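You operate a simulated robot arm through the tools that you are given. There is no shell and no other tool. Be economical: measure what you need, move in short steps, check, and stop when the job is done.

The job below is to be done with a simulated robot arm. You get a single attempt, and the scene is never put back.

TASK
When the heater has cooled, move its block to the pull tester and clamp it.
Fine: wait till HOT is gone; shut the hood, turn the heater's dial to 0 and zero the gauge; leave the lever.

The check looks at the end state, three seconds after you hand in, the way a careful person would. Anything else that was tipped, shoved, dropped, spilled or broken makes it a failure.

THE ROBOT
A 7-joint arm with a two-finger parallel gripper on a trunk, on a base that drives. Base frame: it is fixed to the floor where the robot stands at the start and does not move with it; the origin is under the middle of the robot, x ahead of it, y to its left, z up; the surface under the hand at the start is at about z = 78. Units: cm, degrees, N and s.
With the tool pointing down near the work surface it reaches from about 28 to 72 cm from the robot's upright axis, wherever it stands. Its first joint turns from -166.0 to 166.0 degrees. Places, roughly: black button [60, -50, 80]; brown time dial [60, 0, 90]; green knob [60, -40, 90]; pull tester [70, -40, 90]; small heater [70, -10, 90]; small orange hood [70, -10, 90]; square seat of the pull tester [70, -40, 80]; yellow lever [70, -50, 90]. Payload 3.43 kg.
The tool frame sits at the grasp point between the pads (the TCP): z along the fingers, y along the line on which they close. The tips reach 3.4 cm beyond it. Largest opening 12.8 cm; finger width 2.4, thickness 1.2; the body of the gripper, 4.8 by 13 cm, starts 9.6 cm behind the TCP.
Orientation is that of the tool frame in the base frame, as a unit quaternion [x, y, z, w]. With the fingers straight down and closing along the base's y, the tool's x points along the base's -x, its y along +y and its z along -z.

THE INTERFACE
- The arm moves only by the tool apply_moves. Its argument "increments" is a list of rows, each an object of numbers (a shift or turn left out is 0, a gripper value left out holds the last): "dx", "dy", "dz": the shift along the tool's x, y, z in cm; "wx", "wy", "wz": the turn, a rotation vector about the tool's x, y, z in degrees. In form: [{"dx": .., "dy": .., "dz": .., "wx": .., "wy": .., "wz": ..}, ...]. A call has 1 to 10 rows; each row shifts and turns the commanded pose from where the row before left it, along the tool's axes as they then stand. "grip" is the closure, from 0 (fully open) to 1 (shut), set as the call begins (left out, the last holds). A row lasts 0.2 s, in which the tool goes at most 5 cm and 8.6 degrees; a call with a longer step from one row to the next is refused whole, and so is a gripper value outside its range. A pose out of reach is approached as far as the arm can. The call stops where the force on the tool passes 60 N (or 10 N more than at its start, if that is more) or the arm is blocked; 0.2 s more then pass. The fingers move at their own pace (about 10.8 cm/s each) and stop on an object; they squeeze with about 32 N. The grip force told is the motor's: it shows also when the fingers shut on nothing. Time passes only in rows, and 0.2 s behind the last, so rows that do not move let the fingers close. The reply holds the time, the measured pose of the TCP, the force on the tool along the base axes, the opening and the grip force, in the units named above and with some noise, with the torque about the TCP (base axes, N m) and any sound that the robot's microphone picked up.
- Cameras (640 x 400 px; columns grow to the right, rows downward): "scene" is now at [-2.25, 8.79, 155.87]; the picture's right is [-0.60, -0.80, 0.00], its down [-0.55, 0.42, -0.73] and it looks along [0.58, -0.44, -0.69] (base axes); focal length 247 px, centre (320, 200). "wrist" rides on the gripper at [7.6, -1.1, -16] in the tool frame; the picture's right is [0.15, 0.99, 0.00], its down [-0.88, 0.13, -0.46] and it looks along [-0.45, 0.07, 0.89] (tool axes); focal length 234 px, centre (320, 200). There is no depth. A picture from a camera that has moved, and an enlarged one, comes with that camera's place and axes in the base frame and with its lens.
- snapshot(camera): a new picture of that camera. The clock stands still meanwhile.
- slide_trunk(by): slides the trunk up (or, below 0, down) by that many cm; the arm and the scene camera ride with it, the base frame stays. It gives what a move gives, with no picture.
- base_move(legs): drives the robot by 1 to 6 legs, each [ahead, left, turn to the left] in cm, cm and degrees, along the robot's own axes; the way and the turn of a leg run together, so that a leg with both is an arc; at most 150 cm and 180 degrees a leg. The arm and the cameras ride along, it lands a little off, and it stops where it bumps. It gives what a move gives.
- aim_head(pan, tilt): turns the head with the scene camera to pan (to the left, within 86 degrees either way) and tilt (down, from -29 to 69), counted from straight ahead of the robot. It gives what a move gives.
- inspect(camera, box): a new picture of the part [left, top, right, bottom] of that camera's present view, enlarged. The clock stands still meanwhile.
- sign_off(): hands the job in; it is judged then, once.

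Work in short steps. Places have to be worked out from the pictures, the camera data and where the tool is seen: move nearer, look again, correct. Check each grasp and each placing, and mend what went wrong. You have 120 turns and 78 pictures in all, those below and enlarged ones among them. Open the gripper and draw the arm clear of the work before you hand the job in, unless the task says otherwise; then end with one line.

The tools are called after ">>>" as a command line: name --argument value ..., lists and objects as JSON in quotes. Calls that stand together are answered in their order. apply_moves: Moves the arm, as the interface text tells. Its arguments: {"type":"object","properties":{"increments":{"type":"array","items":{"type":"object","properties":{"dx":{"type":"number"},"dy":{"type":"number"},"dz":{"type":"number"},"wx":{"type":"number"},"wy":{"type":"number"},"wz":{"type":"number"}}}},"grip":{"type":"number"}},"required":["increments"]} The other tools are called the same way: slide_trunk (by) slides the trunk up or down; base_move (legs) drives the base; aim_head (pan, tilt) turns the head that bears the scene camera; snapshot (camera) takes a picture; inspect (camera, box) takes an enlarged picture of a part of a camera's view; sign_off () hands the job in.

At the start:

```text
time_s: 0.0
position: [42.12, -13.36, 119.17]
ee_rot: [0.0, 1.0, 0.0, 0.0]
wrist_force: [-0.1, -0.6, -0.2]
torque: [0.0, 0.01, 0.03]
finger_gap: 12.8
gripper_force: 0.0
trunk travel left (down, up): [-27.5, 4.9]
robot x, y, heading: [-0.14, 0.15, -0.1]
head pan, tilt: [-37.2, 43.4]
```

scene: 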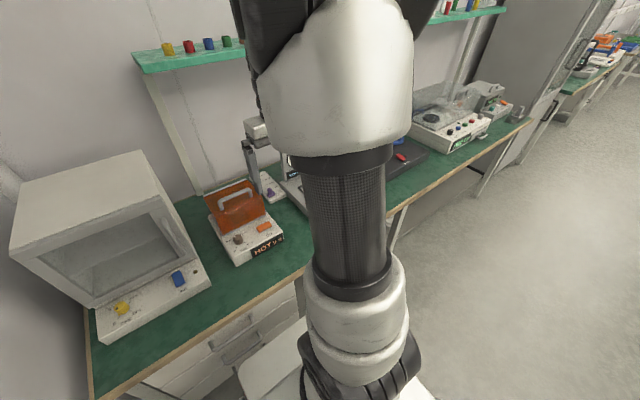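
wrist: 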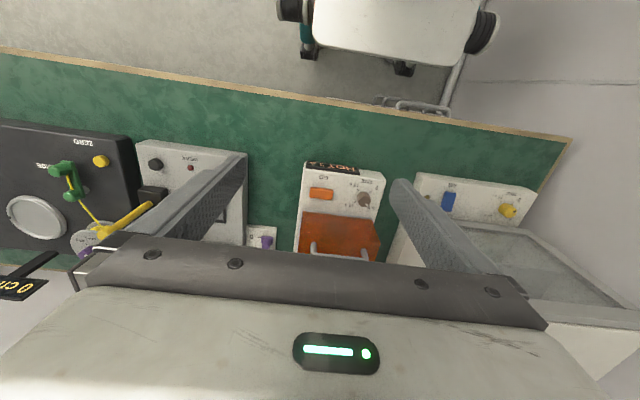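

The arm hides much of the bench in the scene view. I take enlarged wrist views of the heater and the tester first.

>>> inspect --camera "wrist" --box '[240, 140, 440, 265]'

>>> inspect --camera "wrist" --box '[0, 110, 280, 300]'

>>> inspect --camera "scene" --box '[190, 100, 320, 280]'

```text
3.20 times, centred on (340, 202) of wrist
camera zoom: at [34.47, -14.29, 135.02], right [-0.15, 0.99, 0.0], down [0.88, 0.13, 0.46], along [0.45, 0.07, -0.89], focal length 749 px, centre (256, 192)
```

zoom: 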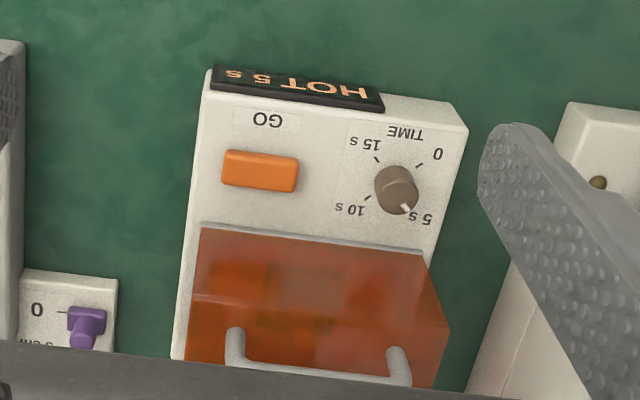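

```text
2.11 times, centred on (140, 205) of wrist
camera zoom: at [34.47, -14.29, 135.02], right [-0.15, 0.99, 0.0], down [0.88, 0.13, 0.46], along [0.45, 0.07, -0.89], focal length 493 px, centre (699, 190)
```

zoom: 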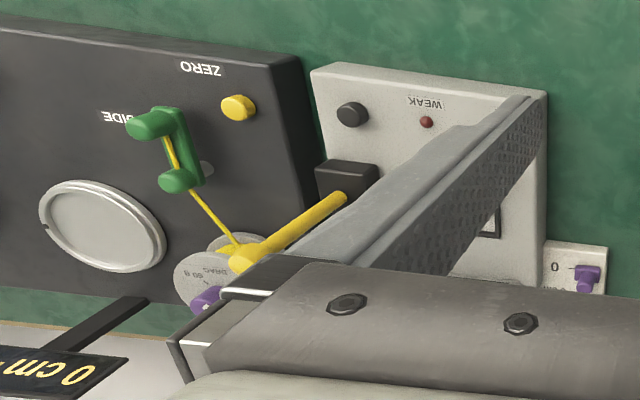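

```text
2.22 times, centred on (255, 190) of scene
camera zoom: at [-2.25, 8.79, 155.87], right [-0.6, -0.8, 0.0], down [-0.55, 0.42, -0.73], along [0.58, -0.44, -0.69], focal length 549 px, centre (464, 222)
```

zoom: 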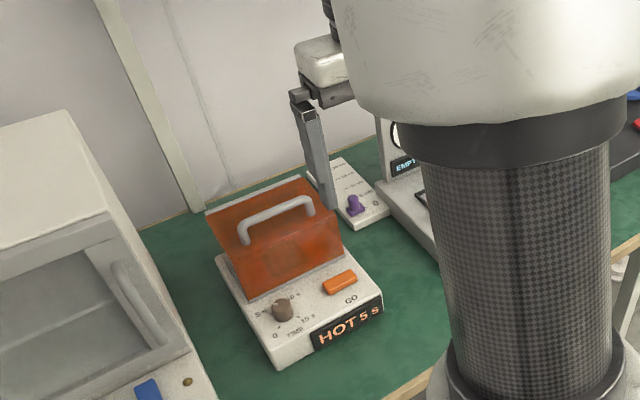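

The hood is shut and the plate reads HOT 5 s. I move the hand over in front of the tester at this height to look there, and time passes meanwhile.

>>> apply_moves --increments '[{"dy": -4.5}, {"dy": -4.5}, {"dy": -4.5}, {"dy": -4.5}, {"dy": -4.5}, {"dy": -4.5}, {"dx": 3}, {"dx": 3}, {}, {}]'

>>> snapshot --camera "wrist"

>>> snapshot --camera "scene"

```text
time_s: 2.2
position: [36.15, -40.4, 119.14]
ee_rot: [0.0, 1.0, 0.001, 0.0]
wrist_force: [0.3, -0.1, -0.2]
torque: [0.04, 0.03, 0.02]
finger_gap: 12.8
gripper_force: 0.1
trunk travel left (down, up): [-27.5, 4.9]
robot x, y, heading: [0.15, -0.04, 0.0]
head pan, tilt: [-37.2, 43.4]
```

```text
72 pictures are left
camera wrist: at [28.44, -41.28, 134.93], right [-0.15, 0.99, 0.0], down [0.88, 0.13, 0.46], along [0.45, 0.07, -0.89], focal length 234 px, centre (320, 200)
```

wrist: 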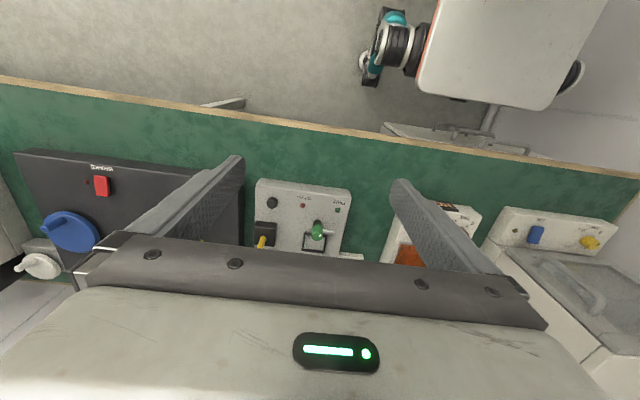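

```text
71 pictures are left
camera scene: at [-2.25, 8.79, 155.87], right [-0.6, -0.8, 0.0], down [-0.55, 0.42, -0.73], along [0.58, -0.44, -0.69], focal length 247 px, centre (320, 200)
```

scene: 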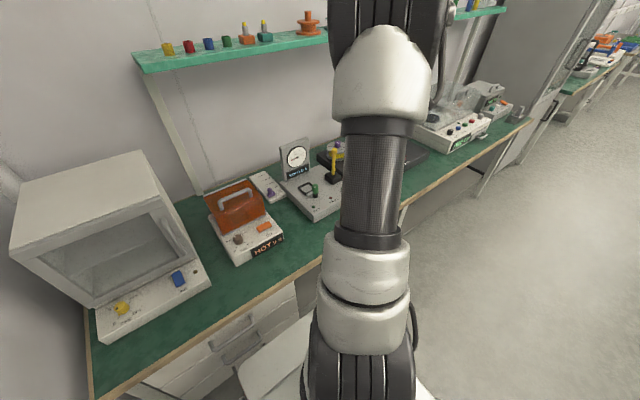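

Now the tester shows between the fingers and also in the scene view. I enlarge both.

>>> inspect --camera "wrist" --box '[240, 170, 400, 270]'

>>> inspect --camera "scene" --box '[190, 120, 350, 270]'

```text
4.00 times, centred on (320, 220) of wrist
camera zoom: at [28.44, -41.28, 134.93], right [-0.15, 0.99, 0.0], down [0.88, 0.13, 0.46], along [0.45, 0.07, -0.89], focal length 937 px, centre (320, 120)
```

zoom: 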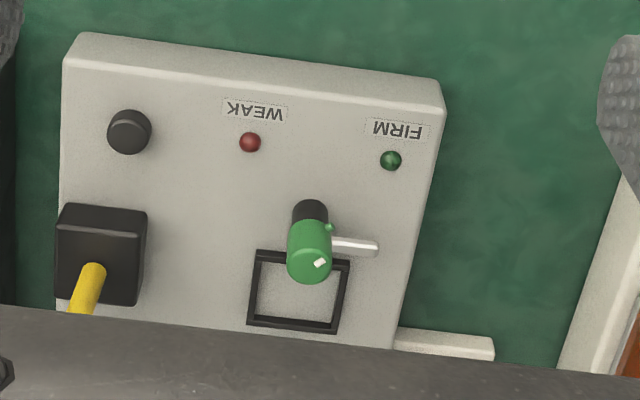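

```text
2.67 times, centred on (270, 195) of scene
camera zoom: at [-2.25, 8.79, 155.87], right [-0.6, -0.8, 0.0], down [-0.55, 0.42, -0.73], along [0.58, -0.44, -0.69], focal length 659 px, centre (453, 213)
```

zoom: 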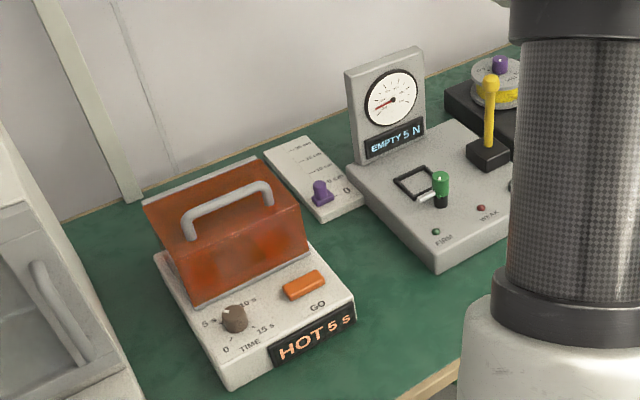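

The seat is at about (67.5, -36.5, 84), the knob at about (60.7, -36.8) and the button at about (56, -48.6), which is near the reach limit. I drive 5 cm ahead and 22 cm to the right, and this also passes time for the cooling.

>>> base_move --legs '[[5, -22, 0]]'

>>> apply_moves --increments '[{"dy": 4.8}, {"dy": 4.8}, {"dy": 4}, {}, {}, {}, {}]' --grip 1

>>> snapshot --camera "scene"

>>> snapshot --camera "wrist"

```text
time_s: 5.0
position: [41.02, -62.65, 119.06]
ee_rot: [0.001, 1.0, 0.0, -0.001]
wrist_force: [-0.1, 0.6, -0.8]
torque: [-0.03, 0.01, -0.05]
finger_gap: 12.79
gripper_force: 0.1
trunk travel left (down, up): [-27.5, 4.9]
robot x, y, heading: [5.16, -21.94, -0.3]
head pan, tilt: [-37.2, 43.4]
```

```text
time_s: 6.5
position: [40.94, -48.95, 119.24]
ee_rot: [0.0, 1.0, 0.0, 0.0]
wrist_force: [0.9, -0.1, 0.1]
torque: [-0.02, -0.04, -0.01]
finger_gap: 0.0
gripper_force: 32.1
trunk travel left (down, up): [-27.5, 4.9]
robot x, y, heading: [5.19, -22.14, -0.2]
head pan, tilt: [-37.2, 43.4]
```

```text
68 pictures are left
camera scene: at [2.75, -13.43, 155.87], right [-0.61, -0.8, 0.0], down [-0.55, 0.42, -0.73], along [0.58, -0.44, -0.69], focal length 247 px, centre (320, 200)
```

scene: 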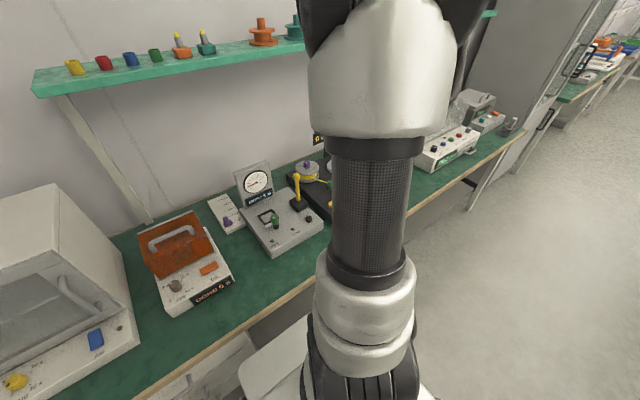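

```text
67 pictures are left
camera wrist: at [33.31, -49.81, 135.07], right [-0.14, 0.99, 0.0], down [0.88, 0.13, 0.46], along [0.45, 0.07, -0.89], focal length 234 px, centre (320, 200)
```

wrist: 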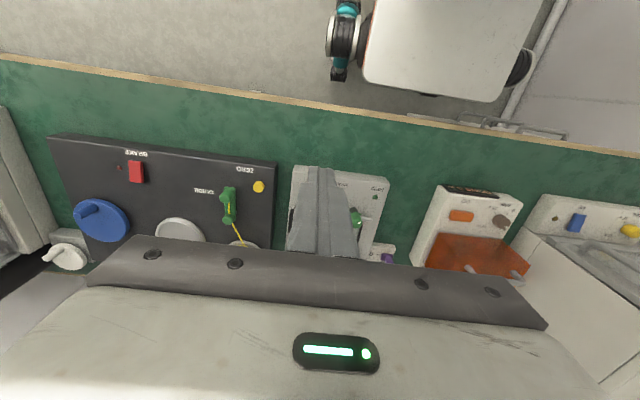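

The heater display has changed, so I read it enlarged along with the tester.

>>> inspect --camera "scene" --box '[130, 200, 250, 320]'

>>> inspect --camera "scene" --box '[200, 150, 340, 260]'

```text
3.33 times, centred on (190, 260) of scene
camera zoom: at [2.75, -13.43, 155.87], right [-0.61, -0.8, 0.0], down [-0.55, 0.42, -0.73], along [0.58, -0.44, -0.69], focal length 824 px, centre (753, 0)
```

zoom: 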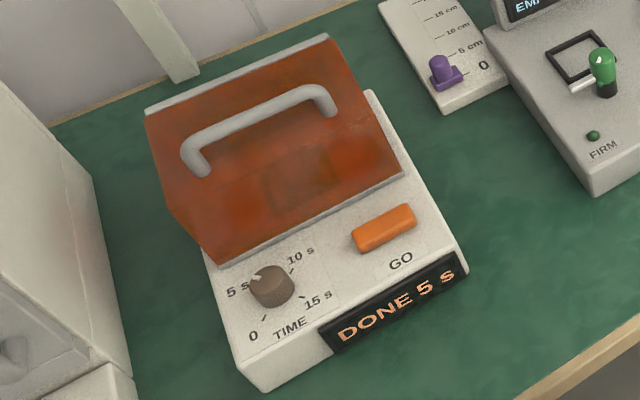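

```text
3.64 times, centred on (270, 205) of scene
camera zoom: at [2.75, -13.43, 155.87], right [-0.61, -0.8, 0.0], down [-0.55, 0.42, -0.73], along [0.58, -0.44, -0.69], focal length 898 px, centre (502, 182)
```

zoom: 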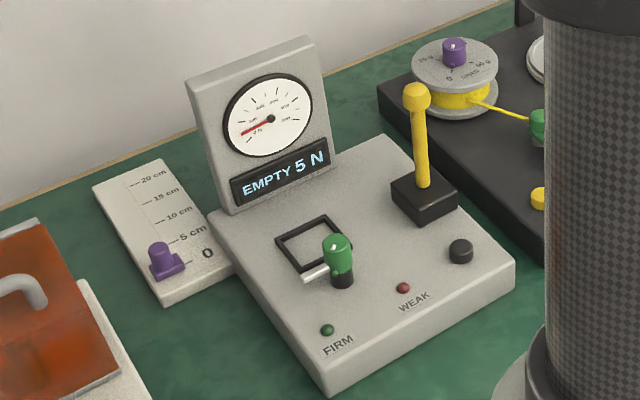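

HOT is gone and the plate now reads DONE 5 s. The gauge reads EMPTY 5 N, so I zero it first with the black button at about (56.2, -48.6, 85.5). I move above it with the fingers shut, then look.

>>> apply_moves --increments '[{"dx": -4.9}, {"dx": -4.9}, {"dx": -4.9, "dy": 0.3}, {"dz": 4.9}, {"dz": 4.9}, {"dz": 4.9}, {"dz": 4.9}, {"dz": 4.9}, {"dz": 2}, {}]'

>>> inspect --camera "scene" --box '[200, 130, 360, 260]'

>>> snapshot --camera "wrist"

```text
time_s: 8.8
position: [55.66, -48.9, 92.53]
ee_rot: [0.0, 1.0, 0.0, 0.0]
wrist_force: [0.4, -0.3, 0.2]
torque: [0.03, 0.0, -0.02]
finger_gap: 0.0
gripper_force: 32.0
trunk travel left (down, up): [-27.5, 4.9]
robot x, y, heading: [5.04, -22.23, 0.2]
head pan, tilt: [-37.2, 43.4]
```

```text
3.08 times, centred on (280, 195) of scene
camera zoom: at [2.75, -13.43, 155.87], right [-0.61, -0.8, 0.0], down [-0.55, 0.42, -0.73], along [0.58, -0.44, -0.69], focal length 760 px, centre (443, 215)
```

zoom: 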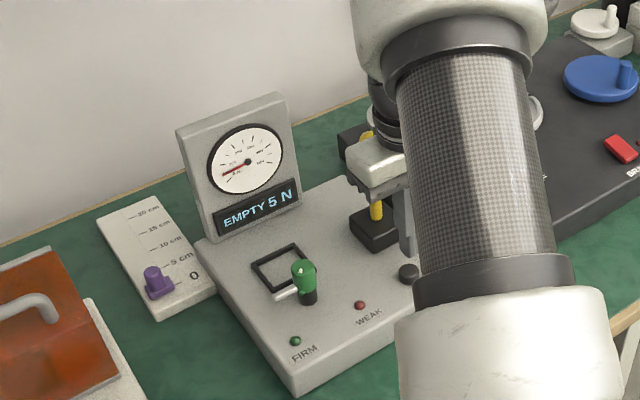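

```text
63 pictures are left
camera wrist: at [48.02, -49.79, 108.46], right [-0.14, 0.99, 0.0], down [0.88, 0.13, 0.46], along [0.45, 0.07, -0.89], focal length 234 px, centre (320, 200)
```

wrist: 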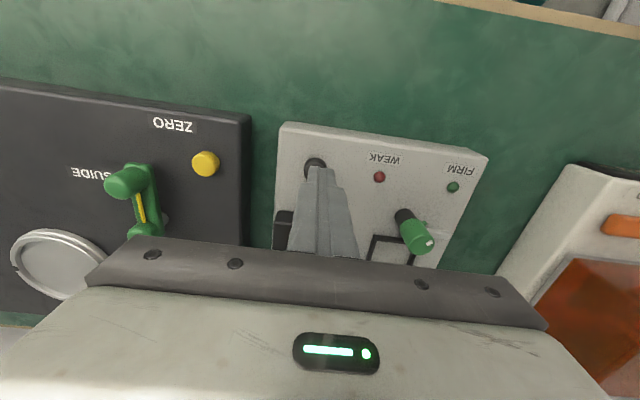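

From this view the button is at about (55.8, -49.1), right below the tips. I lower in small steps until it is pressed.

>>> apply_moves --increments '[{"dy": -0.2, "dz": 1}, {"dz": 1}, {"dz": 0.5}, {"dz": 0.3}, {"dz": 0.3}]'

>>> inspect --camera "scene" --box '[200, 130, 360, 260]'

```text
time_s: 9.9
position: [55.71, -48.91, 89.53]
ee_rot: [0.001, 1.0, 0.0, 0.0]
wrist_force: [0.4, -0.2, 0.2]
torque: [0.0, 0.0, 0.01]
finger_gap: 0.02
gripper_force: 31.6
trunk travel left (down, up): [-27.5, 4.9]
robot x, y, heading: [5.1, -22.0, -0.2]
head pan, tilt: [-37.2, 43.4]
```

```text
3.08 times, centred on (280, 195) of scene
camera zoom: at [2.75, -13.43, 155.87], right [-0.61, -0.8, 0.0], down [-0.55, 0.42, -0.73], along [0.58, -0.44, -0.69], focal length 760 px, centre (443, 215)
```

zoom: 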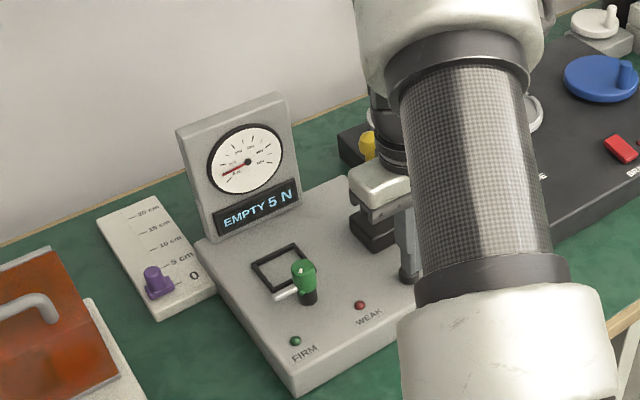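

Not in contact yet; the tips are just above the button at about z = 86.1. I continue in 0.25 cm steps.

>>> apply_moves --increments '[{"dz": 0.25}, {"dz": 0.25}, {"dz": 0.25}, {"dz": 0.25}]'

```text
time_s: 10.9
position: [55.74, -49.03, 88.4]
ee_rot: [0.002, 1.0, -0.001, 0.0]
wrist_force: [-1.0, 0.2, -0.6]
torque: [0.03, 0.01, 0.0]
finger_gap: 0.0
gripper_force: 32.1
trunk travel left (down, up): [-27.5, 4.9]
robot x, y, heading: [5.26, -22.29, -0.5]
head pan, tilt: [-37.2, 43.4]
```

>>> apply_moves --increments '[{"dz": 0.25}, {"dz": 0.25}, {"dz": 0.25}]'

>>> inspect --camera "scene" --box '[240, 160, 360, 260]'

```text
time_s: 11.8
position: [55.68, -49.1, 87.83]
ee_rot: [0.001, 1.0, 0.0, 0.001]
wrist_force: [-1.4, -1.0, 1.7]
torque: [-0.01, 0.01, 0.01]
finger_gap: 0.01
gripper_force: 31.9
trunk travel left (down, up): [-27.5, 4.9]
robot x, y, heading: [4.84, -22.17, -0.1]
head pan, tilt: [-37.2, 43.4]
```

```text
4.00 times, centred on (300, 210) of scene
camera zoom: at [2.73, -13.42, 155.87], right [-0.61, -0.8, 0.0], down [-0.55, 0.42, -0.73], along [0.58, -0.44, -0.69], focal length 988 px, centre (400, 160)
```

zoom: 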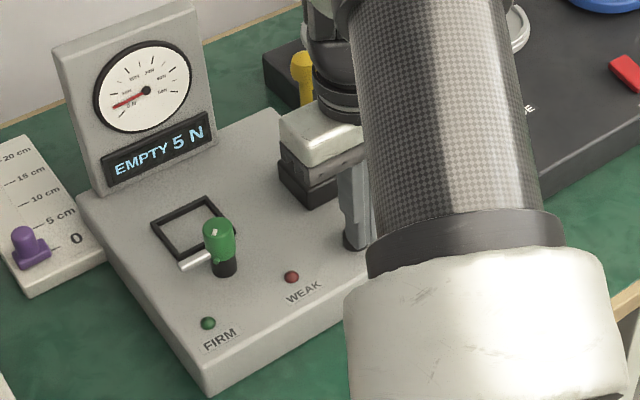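

A slight push is starting to show (1.7 N). I press a bit deeper.

>>> apply_moves --increments '[{"dz": 0.2}, {"dz": 0.2}, {"dz": 0.2}]'

>>> inspect --camera "scene" --box '[240, 160, 360, 260]'

```text
time_s: 12.6
position: [55.71, -48.99, 87.36]
ee_rot: [0.0, 1.0, 0.0, 0.001]
wrist_force: [-1.1, 1.6, 9.9]
torque: [0.1, 0.01, -0.04]
finger_gap: 0.0
gripper_force: 31.8
trunk travel left (down, up): [-27.5, 4.9]
robot x, y, heading: [4.96, -22.28, 0.0]
head pan, tilt: [-37.2, 43.4]
heard: click
```

```text
4.00 times, centred on (300, 210) of scene
camera zoom: at [2.66, -13.37, 155.88], right [-0.61, -0.8, 0.0], down [-0.55, 0.42, -0.73], along [0.58, -0.44, -0.69], focal length 988 px, centre (400, 160)
```

zoom: 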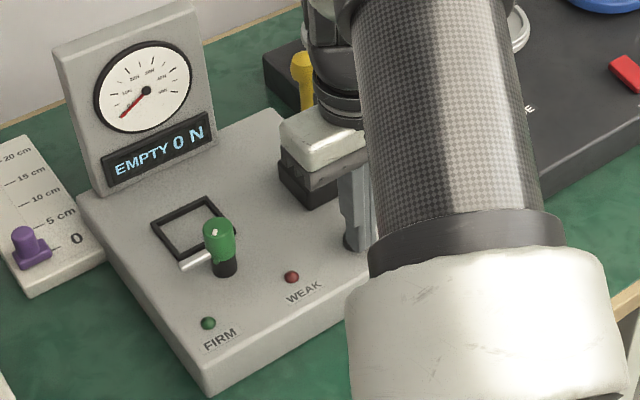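

The gauge now shows EMPTY 0 N after the click. I lift clear and go over toward the heater to look at the hood.

>>> apply_moves --increments '[{"dz": -4.9}, {"dz": -4.9}, {"dz": -4.9}, {"dz": -4.9}, {"dz": -4.9, "dy": 0}, {"dy": 4.9, "dx": 0.5}, {"dy": 4.9}, {"dy": 4.9}, {"dy": 4.9}, {"dy": 4.9}]'

>>> apply_moves --increments '[{"dy": 4.9}, {"dy": 4.9}, {"dy": 4.9}, {"dy": 4}, {}]'

>>> snapshot --camera "wrist"

>>> snapshot --camera "scene"

```text
time_s: 14.8
position: [55.35, -24.33, 111.71]
ee_rot: [0.001, 1.0, 0.0, 0.0]
wrist_force: [0.3, 0.3, 0.6]
torque: [0.0, -0.01, 0.01]
finger_gap: 0.02
gripper_force: 32.3
trunk travel left (down, up): [-27.5, 4.9]
robot x, y, heading: [5.24, -22.25, -0.1]
head pan, tilt: [-37.2, 43.4]
```

```text
time_s: 15.9
position: [55.07, -5.69, 111.66]
ee_rot: [0.0, 1.0, 0.0, 0.0]
wrist_force: [-0.5, -0.4, -0.6]
torque: [-0.01, -0.02, 0.0]
finger_gap: 0.0
gripper_force: 32.1
trunk travel left (down, up): [-27.5, 4.9]
robot x, y, heading: [4.68, -22.52, 0.2]
head pan, tilt: [-37.2, 43.4]
```

```text
59 pictures are left
camera wrist: at [47.49, -6.6, 127.51], right [-0.14, 0.99, 0.0], down [0.88, 0.13, 0.46], along [0.45, 0.07, -0.89], focal length 234 px, centre (320, 200)
```

wrist: 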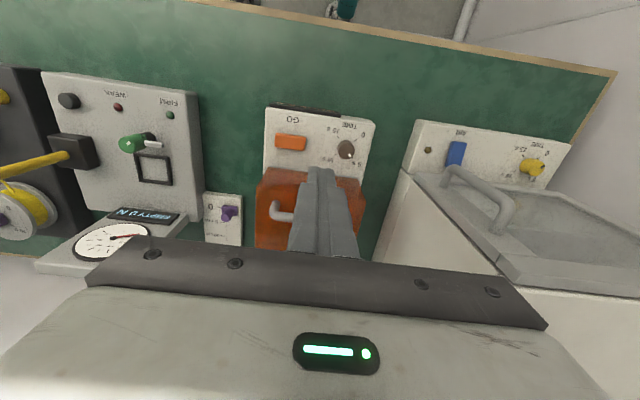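

```text
58 pictures are left
camera scene: at [2.75, -13.42, 155.87], right [-0.61, -0.8, 0.0], down [-0.55, 0.42, -0.73], along [0.58, -0.44, -0.69], focal length 247 px, centre (320, 200)
```

scene: 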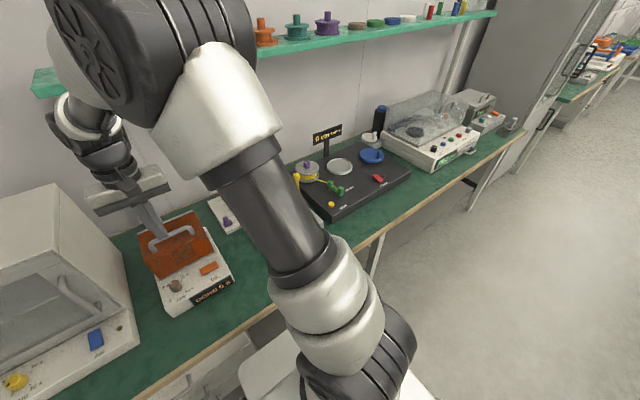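

The hood is about 17 cm wide with a handle along y near x = 69, but its height is poorly known. I back off and tilt the hand to see the hood more from the front.

>>> apply_moves --increments '[{"dx": 4.5, "dz": 2.0}, {"dx": 4.5, "dz": 2.0}, {"wy": -8.5}, {"wy": -8.5}, {"wy": -8.5}, {"wy": -8.5}, {"wy": -6}, {}]' --grip 0

>>> snapshot --camera "wrist"

```text
time_s: 17.8
position: [46.28, -5.81, 107.62]
ee_rot: [0.001, 0.94, -0.001, 0.342]
wrist_force: [0.0, -0.4, 0.2]
torque: [-0.02, 0.04, -0.01]
finger_gap: 12.81
gripper_force: 0.1
trunk travel left (down, up): [-27.5, 4.9]
robot x, y, heading: [5.29, -21.55, -0.0]
head pan, tilt: [-37.2, 43.4]
```

```text
57 pictures are left
camera wrist: at [30.14, -6.65, 114.83], right [-0.11, 0.99, -0.09], down [0.38, 0.13, 0.92], along [0.92, 0.07, -0.39], focal length 234 px, centre (320, 200)
```

wrist: 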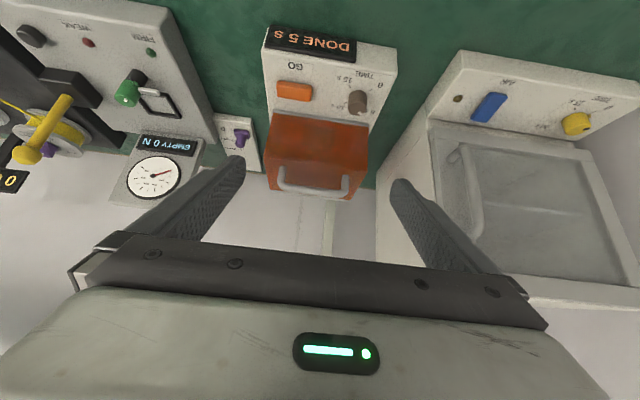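

Intersecting the rays puts the handle bar at about (69, -4, 96). I enlarge this view to see how the handle and hood are built.

>>> inspect --camera "wrist" --box '[240, 60, 400, 210]'

```text
2.67 times, centred on (320, 135) of wrist
camera zoom: at [30.14, -6.65, 114.83], right [-0.11, 0.99, -0.09], down [0.38, 0.13, 0.92], along [0.92, 0.07, -0.39], focal length 624 px, centre (320, 373)
```

zoom: 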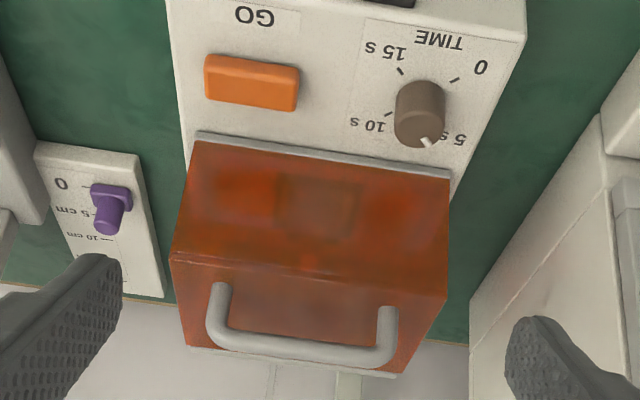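

The bar is about 10 cm long along y at (69, -4.9, 96.5), 3 cm above the hood top, and the block seems to be near (69, -5.5). I straighten the hand, shift it right, and drive the base left 15 cm and 2 cm ahead, so that both heater and seat are within reach.

>>> apply_moves --increments '[{"wy": 8.5}, {"wy": 8.5}, {"wy": 8.5}, {"wy": 8.5}, {"wy": 6}, {"dy": -4.8}, {"dy": -4.8}, {"dy": -4.8}]'

>>> base_move --legs '[[2, 15, 0]]'

```text
time_s: 19.6
position: [46.18, -19.94, 107.58]
ee_rot: [0.0, 1.0, 0.0, 0.0]
wrist_force: [0.0, 0.1, -0.4]
torque: [-0.02, 0.02, 0.03]
finger_gap: 12.82
gripper_force: 0.0
trunk travel left (down, up): [-27.5, 4.9]
robot x, y, heading: [5.01, -22.22, -0.1]
head pan, tilt: [-37.2, 43.4]
```

```text
time_s: 21.6
position: [48.14, -5.16, 107.56]
ee_rot: [0.002, 1.0, 0.0, 0.0]
wrist_force: [0.5, -0.3, -0.4]
torque: [0.0, -0.01, 0.01]
finger_gap: 12.81
gripper_force: 0.1
trunk travel left (down, up): [-27.5, 4.9]
robot x, y, heading: [7.18, -7.43, -0.3]
head pan, tilt: [-37.2, 43.4]
```

The robot is now at (7, -7.5). I do the dial first: I aim the head at the heater, move above the dial with the gripper open, and look.

>>> aim_head --pan -8 --tilt 46

>>> apply_moves --increments '[{"dx": -4.5, "dy": 2.2, "dz": 4}, {"dx": -4.5, "dy": 2.2, "dz": 4}, {}]'

>>> snapshot --camera "wrist"

>>> snapshot --camera "scene"

```text
time_s: 22.6
position: [48.12, -5.16, 107.68]
ee_rot: [0.002, 1.0, 0.0, 0.0]
wrist_force: [-0.4, 0.9, 1.3]
torque: [-0.01, -0.02, 0.0]
finger_gap: 12.8
gripper_force: 0.0
trunk travel left (down, up): [-27.5, 4.9]
robot x, y, heading: [6.85, -7.36, -0.1]
head pan, tilt: [-8.0, 46.0]
```

```text
refused: row 1 steps farther than a row can; nothing moved
```

```text
55 pictures are left
camera wrist: at [40.54, -6.09, 123.49], right [-0.14, 0.99, 0.0], down [0.88, 0.13, 0.46], along [0.45, 0.06, -0.89], focal length 234 px, centre (320, 200)
```

wrist: 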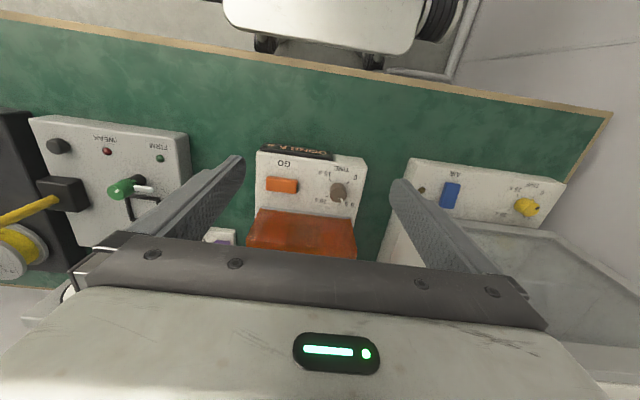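

```text
54 pictures are left
camera scene: at [6.17, 5.25, 155.5], right [-0.14, -0.99, 0.0], down [-0.71, 0.1, -0.69], along [0.69, -0.1, -0.72], focal length 247 px, centre (320, 200)
```

scene: 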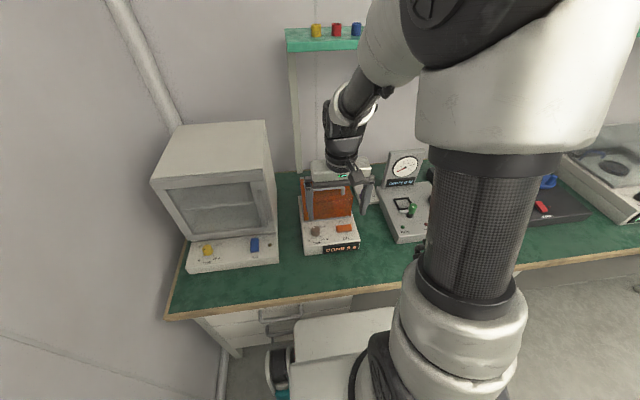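

Both views agree that the dial is at about (57.4, -0.8, 86). I repeat the move with shorter steps.

>>> apply_moves --increments '[{"dx": -3.1, "dy": 1.4, "dz": 2.8}, {"dx": -3.1, "dy": 1.5, "dz": 2.8}, {"dx": -3.1, "dy": 1.5, "dz": 2.8}, {"dz": 3.5}, {}]'

>>> snapshot --camera "wrist"

>>> inspect --camera "scene" --box '[270, 150, 400, 260]'

```text
time_s: 23.8
position: [57.24, -0.84, 95.48]
ee_rot: [0.002, 1.0, 0.0, 0.001]
wrist_force: [-0.1, -0.2, 0.1]
torque: [0.02, 0.0, -0.02]
finger_gap: 12.82
gripper_force: 0.1
trunk travel left (down, up): [-27.5, 4.9]
robot x, y, heading: [6.93, -7.18, -0.2]
head pan, tilt: [-8.0, 46.0]
```

```text
53 pictures are left
camera wrist: at [49.59, -1.69, 111.44], right [-0.14, 0.99, 0.0], down [0.88, 0.13, 0.46], along [0.45, 0.06, -0.89], focal length 234 px, centre (320, 200)
```

wrist: 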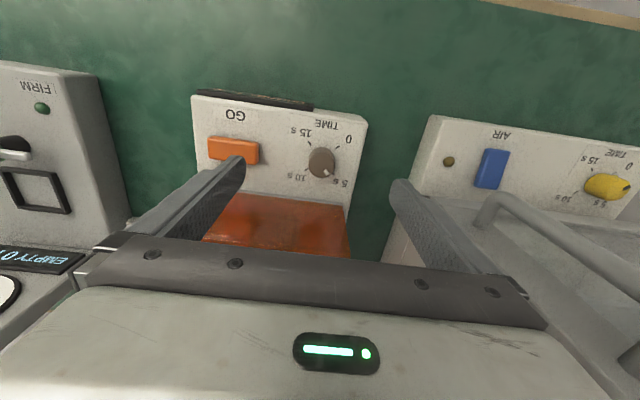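

```text
3.64 times, centred on (335, 205) of scene
camera zoom: at [6.18, 5.26, 155.5], right [-0.14, -0.99, 0.0], down [-0.71, 0.1, -0.69], along [0.69, -0.1, -0.72], focal length 898 px, centre (266, 182)
```

zoom: 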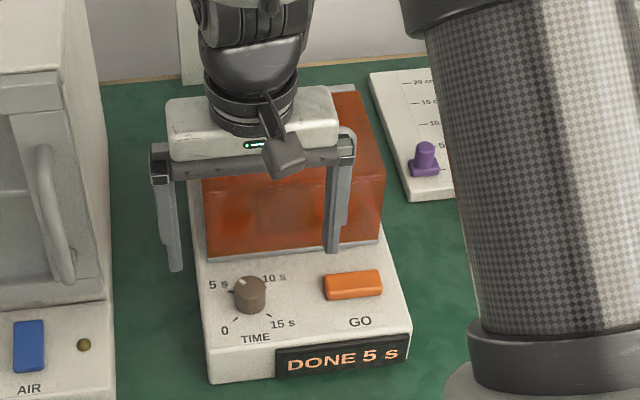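

The dial is at about (57.6, -0.6) with a diameter of about 3 cm, and going from 5 to 0 is about 90 degrees counter-clockwise from above. I narrow the gripper, pre-turn it 45 degrees the other way and come down to just above the dial.

>>> apply_moves --increments '[{"dx": -0.3, "dy": 0.2, "wz": 8}, {"wz": 8}, {"wz": 8}, {"wz": 8}, {"wz": 8}, {"wz": 5}, {"dz": 3}, {"dz": 2}, {}]' --grip 0.5

>>> snapshot --camera "wrist"

>>> inspect --camera "scene" --box '[270, 150, 400, 260]'

```text
time_s: 25.8
position: [57.8, -0.73, 90.68]
ee_rot: [0.384, 0.923, 0.001, 0.0]
wrist_force: [-0.2, 0.2, 0.4]
torque: [0.03, 0.0, -0.01]
finger_gap: 6.38
gripper_force: 0.1
trunk travel left (down, up): [-27.5, 4.9]
robot x, y, heading: [7.06, -7.13, -0.0]
head pan, tilt: [-8.0, 46.0]
```

```text
51 pictures are left
camera wrist: at [51.66, 4.18, 106.62], right [0.6, 0.8, 0.0], down [0.71, -0.53, 0.46], along [0.37, -0.27, -0.89], focal length 234 px, centre (320, 200)
```

wrist: 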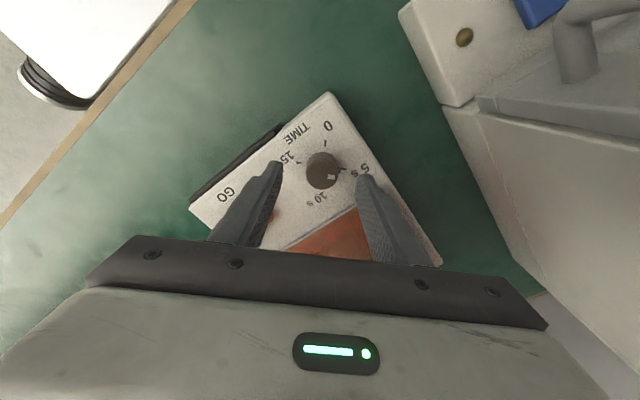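

```text
3.64 times, centred on (335, 205) of scene
camera zoom: at [6.18, 5.26, 155.5], right [-0.14, -0.99, 0.0], down [-0.71, 0.1, -0.69], along [0.69, -0.1, -0.72], focal length 898 px, centre (266, 182)
```

zoom: 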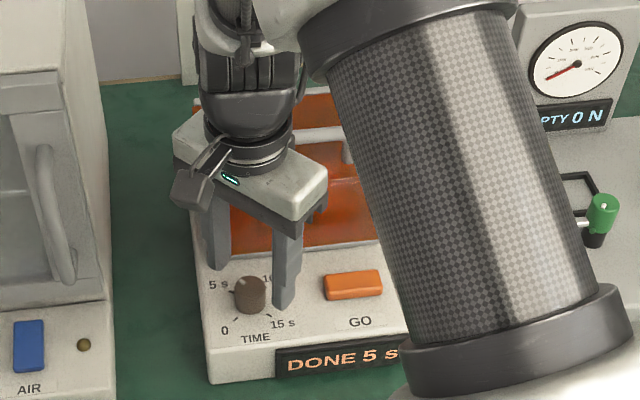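

The fingers straddle the dial, which is centred within a few mm. I nudge 0.3 cm in y, lower 2.9 cm with force watch, then close.

>>> apply_moves --increments '[{"dx": 0.2, "dy": 0.15, "dz": 1}, {"dz": 1}, {"dz": 0.5}, {"dz": 0.4}]'

>>> apply_moves --increments '[{}, {}, {}]' --grip 1

>>> inspect --camera "scene" --box '[270, 170, 370, 260]'

```text
time_s: 26.8
position: [57.85, -0.48, 87.76]
ee_rot: [0.384, 0.923, 0.0, 0.001]
wrist_force: [0.9, -0.8, 0.4]
torque: [-0.01, -0.02, 0.03]
finger_gap: 6.37
gripper_force: 0.1
trunk travel left (down, up): [-27.5, 4.9]
robot x, y, heading: [6.85, -7.37, -0.0]
head pan, tilt: [-8.0, 46.0]
```

```text
time_s: 27.6
position: [57.98, -0.52, 87.9]
ee_rot: [0.384, 0.923, 0.0, 0.001]
wrist_force: [5.0, 4.6, -2.0]
torque: [-0.04, -0.32, 0.01]
finger_gap: 2.94
gripper_force: 45.3
trunk travel left (down, up): [-27.5, 4.9]
robot x, y, heading: [6.75, -7.23, -0.1]
head pan, tilt: [-8.0, 46.0]
```

```text
4.44 times, centred on (320, 215) of scene
camera zoom: at [6.22, 5.3, 155.5], right [-0.14, -0.99, 0.0], down [-0.71, 0.1, -0.69], along [0.69, -0.1, -0.72], focal length 1098 px, centre (320, 133)
```

zoom: 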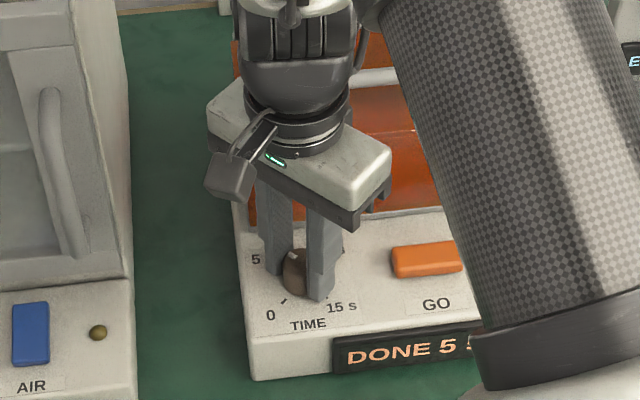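

The dial is gripped (2.94 cm). I turn it 85 degrees counter-clockwise.

>>> apply_moves --increments '[{"wz": -8.5, "dy": 0.15}, {"wz": -8.5}, {"wz": -8.5}, {"wz": -8.5}, {"wz": -8.5}, {"wz": -8.5}, {"wz": -8.5}, {"wz": -8.5}, {"wz": -8.5}, {"wz": -8.5}]'

>>> inspect --camera "scene" --box '[270, 170, 370, 260]'

>>> inspect --camera "wrist" --box '[260, 100, 400, 220]'

```text
time_s: 29.8
position: [57.93, -0.52, 87.74]
ee_rot: [-0.34, 0.941, 0.0, -0.002]
wrist_force: [0.6, -19.1, -6.4]
torque: [-0.63, 0.52, -0.03]
finger_gap: 2.96
gripper_force: 44.4
trunk travel left (down, up): [-27.5, 4.9]
robot x, y, heading: [6.86, -7.7, -0.1]
head pan, tilt: [-8.0, 46.0]
```

```text
4.44 times, centred on (320, 215) of scene
camera zoom: at [6.25, 5.11, 155.52], right [-0.14, -0.99, 0.0], down [-0.71, 0.1, -0.69], along [0.69, -0.1, -0.72], focal length 1098 px, centre (320, 133)
```

zoom: 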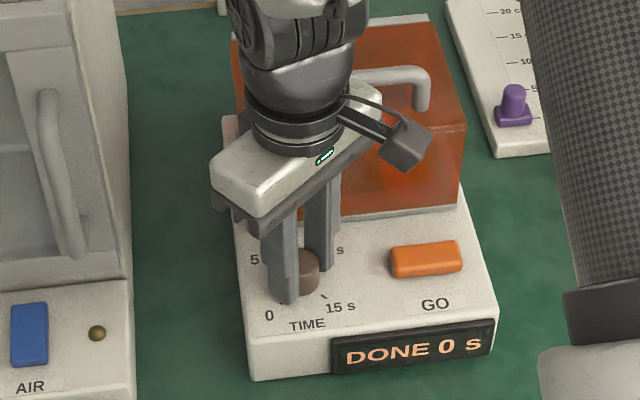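

```text
3.33 times, centred on (330, 160) of wrist
camera zoom: at [52.77, -6.1, 103.71], right [-0.75, 0.67, 0.0], down [0.59, 0.67, 0.45], along [0.3, 0.34, -0.89], focal length 781 px, centre (287, 333)
```

zoom: 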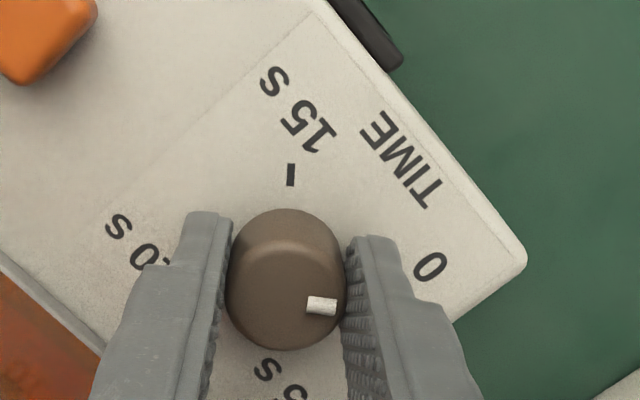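

The display reads DONE 0 s. The pointer looks slightly short of the 0 mark, so I turn another 6 degrees, then open, lift and look.

>>> apply_moves --increments '[{"wz": -6}, {}]'

>>> apply_moves --increments '[{}, {}, {"dz": -3}, {"dz": -4}, {"dz": -4}]' --grip 0.5

>>> inspect --camera "scene" --box '[290, 200, 370, 260]'

>>> inspect --camera "wrist" --box '[260, 100, 400, 220]'

```text
time_s: 30.4
position: [58.05, -0.63, 87.77]
ee_rot: [-0.388, 0.922, -0.001, 0.0]
wrist_force: [1.8, -19.1, -4.3]
torque: [-0.79, 0.56, -0.37]
finger_gap: 2.99
gripper_force: 45.1
trunk travel left (down, up): [-27.5, 4.9]
robot x, y, heading: [6.66, -7.72, -0.2]
head pan, tilt: [-8.0, 46.0]
```

```text
time_s: 31.6
position: [57.89, -0.3, 98.95]
ee_rot: [-0.389, 0.921, 0.0, 0.0]
wrist_force: [-0.5, -0.1, 0.4]
torque: [-0.02, 0.03, 0.01]
finger_gap: 6.38
gripper_force: 0.1
trunk travel left (down, up): [-27.5, 4.9]
robot x, y, heading: [6.81, -7.36, -0.2]
head pan, tilt: [-8.0, 46.0]
```

```text
6.67 times, centred on (330, 230) of scene
camera zoom: at [6.16, 5.26, 155.5], right [-0.14, -0.99, 0.0], down [-0.71, 0.1, -0.69], along [0.69, -0.1, -0.72], focal length 1647 px, centre (253, 0)
```

zoom: 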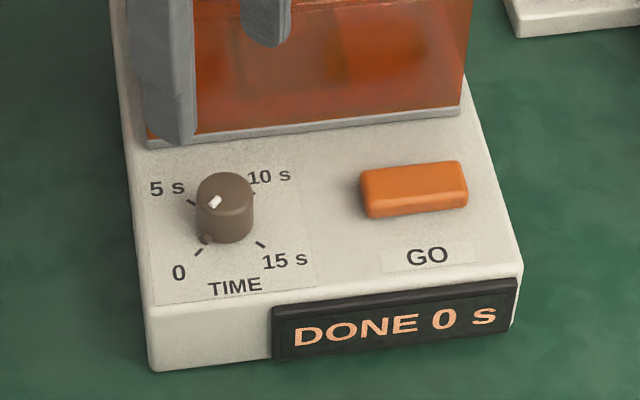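

```text
3.33 times, centred on (330, 160) of wrist
camera zoom: at [53.34, -6.37, 114.71], right [-0.81, 0.59, 0.0], down [0.52, 0.72, 0.46], along [0.27, 0.37, -0.89], focal length 781 px, centre (287, 333)
```

zoom: 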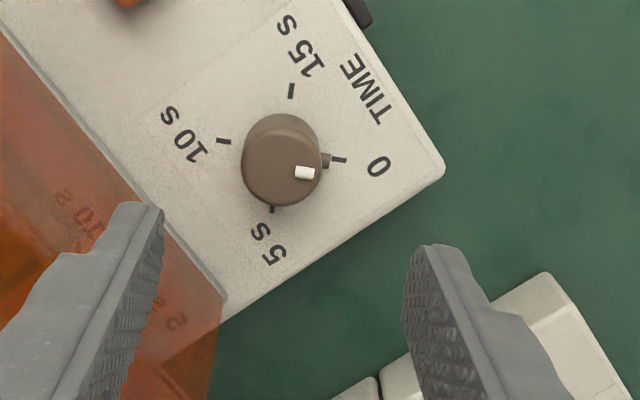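

The pointer nub is exactly on the 0 tick. Now the hood: I rise, turn the gripper so that it closes along x, go above the handle at (69, -4.9) and look.

>>> apply_moves --increments '[{"dz": -4}, {"dz": -3, "wz": -7.5}, {"wz": -7.5}, {"wz": -7.5}, {"wz": -7.5}, {"wz": -7.5}, {"wz": -6.7}, {"dy": -3.7, "dx": 1.5}, {"dy": -3.7, "dx": 1.5}, {"dy": -3.7, "dx": 1.6}]'

>>> snapshot --camera "wrist"

>>> inspect --camera "scene" --box '[270, 130, 400, 260]'

```text
time_s: 33.8
position: [68.93, -4.98, 105.73]
ee_rot: [-0.707, 0.707, -0.001, 0.0]
wrist_force: [0.0, -0.4, 0.9]
torque: [-0.02, 0.03, -0.01]
finger_gap: 6.39
gripper_force: 0.1
trunk travel left (down, up): [-27.5, 4.9]
robot x, y, heading: [6.93, -7.34, -0.3]
head pan, tilt: [-8.0, 46.0]
```

```text
44 pictures are left
camera wrist: at [70.02, -12.31, 121.67], right [-0.99, -0.15, 0.0], down [-0.13, 0.88, 0.45], along [-0.07, 0.45, -0.89], focal length 234 px, centre (320, 200)
```

wrist: 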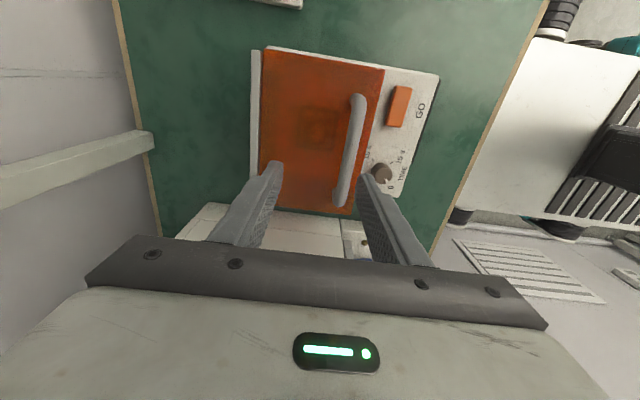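

```text
3.08 times, centred on (335, 195) of scene
camera zoom: at [6.19, 5.26, 155.5], right [-0.14, -0.99, 0.0], down [-0.71, 0.1, -0.69], along [0.69, -0.1, -0.72], focal length 760 px, centre (274, 215)
```

zoom: 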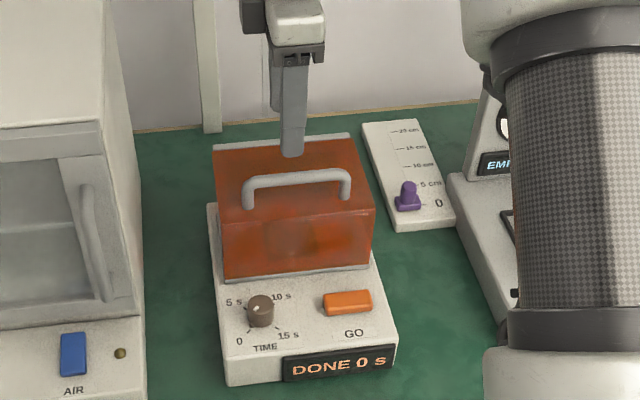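

From above the handle is at x ≈ 66.2, y from -11.4 to 0.7, and z ≈ 98.2 from three views; the hood top is at about 94.6. I shift 2.7 cm nearer and lower so the tips straddle the bar.

>>> apply_moves --increments '[{"dy": 2.7, "dx": 0.5}, {"dz": 2}, {"dz": 2}, {"dz": 1.2}, {"dz": 0.8}, {}]'

>>> inspect --camera "scene" --box '[270, 130, 400, 260]'

>>> inspect --camera "wrist" --box '[200, 60, 440, 250]'

```text
time_s: 35.2
position: [66.21, -5.44, 99.8]
ee_rot: [0.707, -0.707, -0.001, 0.0]
wrist_force: [0.1, 0.3, 0.1]
torque: [-0.04, 0.01, -0.03]
finger_gap: 6.41
gripper_force: 0.0
trunk travel left (down, up): [-27.5, 4.9]
robot x, y, heading: [6.82, -7.54, -0.2]
head pan, tilt: [-8.0, 46.0]
```

```text
3.08 times, centred on (335, 195) of scene
camera zoom: at [6.17, 5.26, 155.5], right [-0.14, -0.99, 0.0], down [-0.71, 0.1, -0.69], along [0.69, -0.1, -0.72], focal length 760 px, centre (274, 215)
```

zoom: 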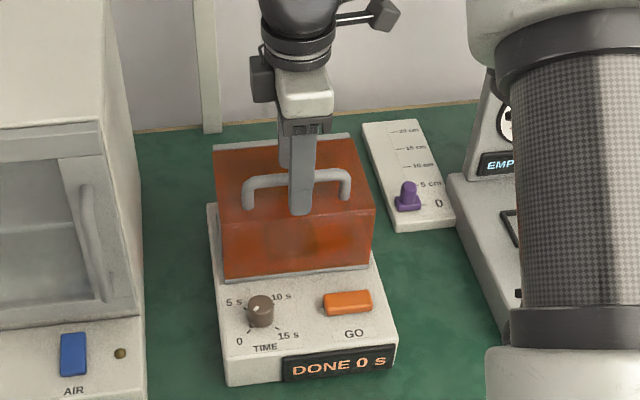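

```text
2.11 times, centred on (320, 155) of wrist
camera zoom: at [67.3, -12.84, 115.64], right [-0.99, -0.15, 0.0], down [-0.13, 0.88, 0.46], along [-0.07, 0.45, -0.89], focal length 493 px, centre (320, 295)
```

zoom: 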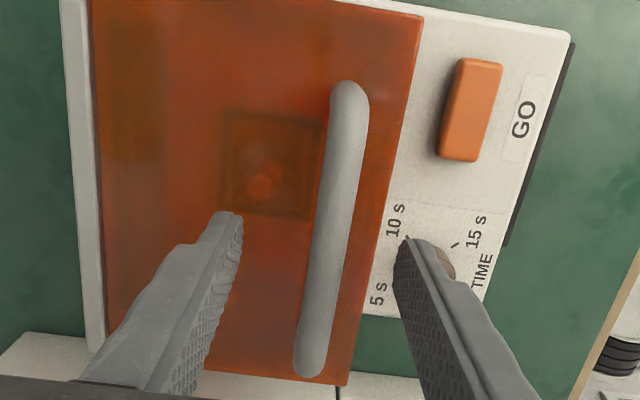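

The bar lies between the fingers. I close and then pull up a little to feel how the hood moves.

>>> apply_moves --increments '[{}, {}, {}, {}]' --grip 1

>>> apply_moves --increments '[{"dz": -0.5}, {"dz": -0.5}]'

>>> inspect --camera "scene" --box '[270, 130, 400, 260]'

```text
time_s: 36.2
position: [66.02, -5.46, 99.81]
ee_rot: [0.707, -0.707, -0.001, 0.0]
wrist_force: [-12.8, -0.1, 0.2]
torque: [-0.23, 0.37, 0.05]
finger_gap: 1.34
gripper_force: 44.8
trunk travel left (down, up): [-27.5, 4.9]
robot x, y, heading: [6.82, -7.46, -0.3]
head pan, tilt: [-8.0, 46.0]
```

```text
time_s: 36.8
position: [66.63, -5.37, 100.88]
ee_rot: [-0.707, 0.707, -0.001, 0.002]
wrist_force: [0.4, -2.5, -5.9]
torque: [-0.08, 0.15, 0.06]
finger_gap: 1.34
gripper_force: 44.7
trunk travel left (down, up): [-27.5, 4.9]
robot x, y, heading: [7.25, -7.52, -0.1]
head pan, tilt: [-8.0, 46.0]
```

```text
3.08 times, centred on (335, 195) of scene
camera zoom: at [6.24, 5.23, 155.49], right [-0.14, -0.99, 0.0], down [-0.71, 0.1, -0.69], along [0.69, -0.1, -0.72], focal length 760 px, centre (274, 215)
```

zoom: 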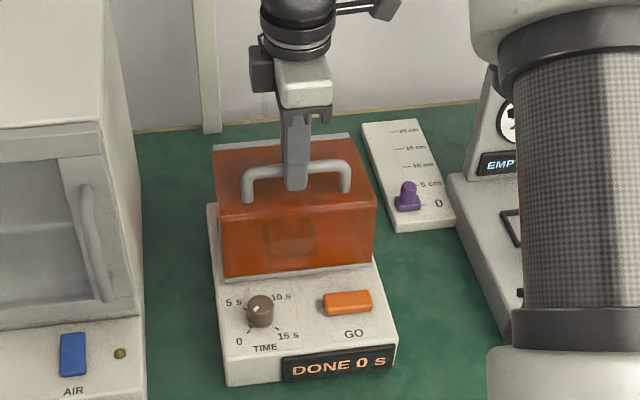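

The hood rises with the bar drifting to +x, so it is hinged at the rear, about (75.5, 94). I follow the arc in steps and watch the forces.

>>> apply_moves --increments '[{"dy": -0.7, "dz": -0.7}, {"dy": -0.7, "dz": -0.7}, {"dy": -0.65, "dz": -0.65}, {"dy": -0.65, "dz": -0.65}]'

>>> inspect --camera "scene" --box '[270, 110, 400, 240]'

```text
time_s: 37.8
position: [68.88, -5.42, 103.81]
ee_rot: [0.707, -0.707, 0.002, 0.0]
wrist_force: [-18.3, -6.0, 18.0]
torque: [-0.54, 0.39, 0.0]
finger_gap: 1.36
gripper_force: 45.3
trunk travel left (down, up): [-27.5, 4.9]
robot x, y, heading: [7.0, -7.38, 0.1]
head pan, tilt: [-8.0, 46.0]
```

```text
3.08 times, centred on (335, 175) of scene
camera zoom: at [5.84, 5.2, 155.52], right [-0.14, -0.99, 0.0], down [-0.71, 0.1, -0.7], along [0.69, -0.1, -0.72], focal length 760 px, centre (274, 277)
```

zoom: 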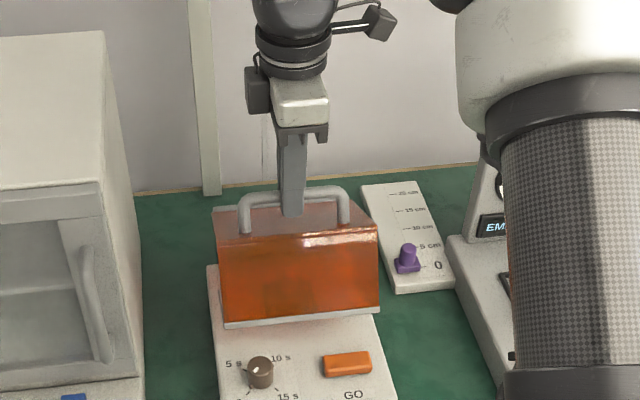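

The force on the tool (-18, +18 N) points outward from the hinge, so the true arc is wider than I assumed. I go on with more rise and check.

>>> apply_moves --increments '[{"dy": 0.1, "dz": -0.5}, {"dy": -0.5, "dz": -0.7}, {"dy": -0.6, "dz": -0.6}, {}]'

```text
time_s: 38.8
position: [70.25, -5.32, 105.0]
ee_rot: [-0.707, 0.708, 0.001, -0.001]
wrist_force: [13.5, -8.3, -27.1]
torque: [-0.19, -0.22, 0.0]
finger_gap: 1.36
gripper_force: 45.2
trunk travel left (down, up): [-27.5, 4.9]
robot x, y, heading: [7.0, -7.56, -0.1]
head pan, tilt: [-8.0, 46.0]
```

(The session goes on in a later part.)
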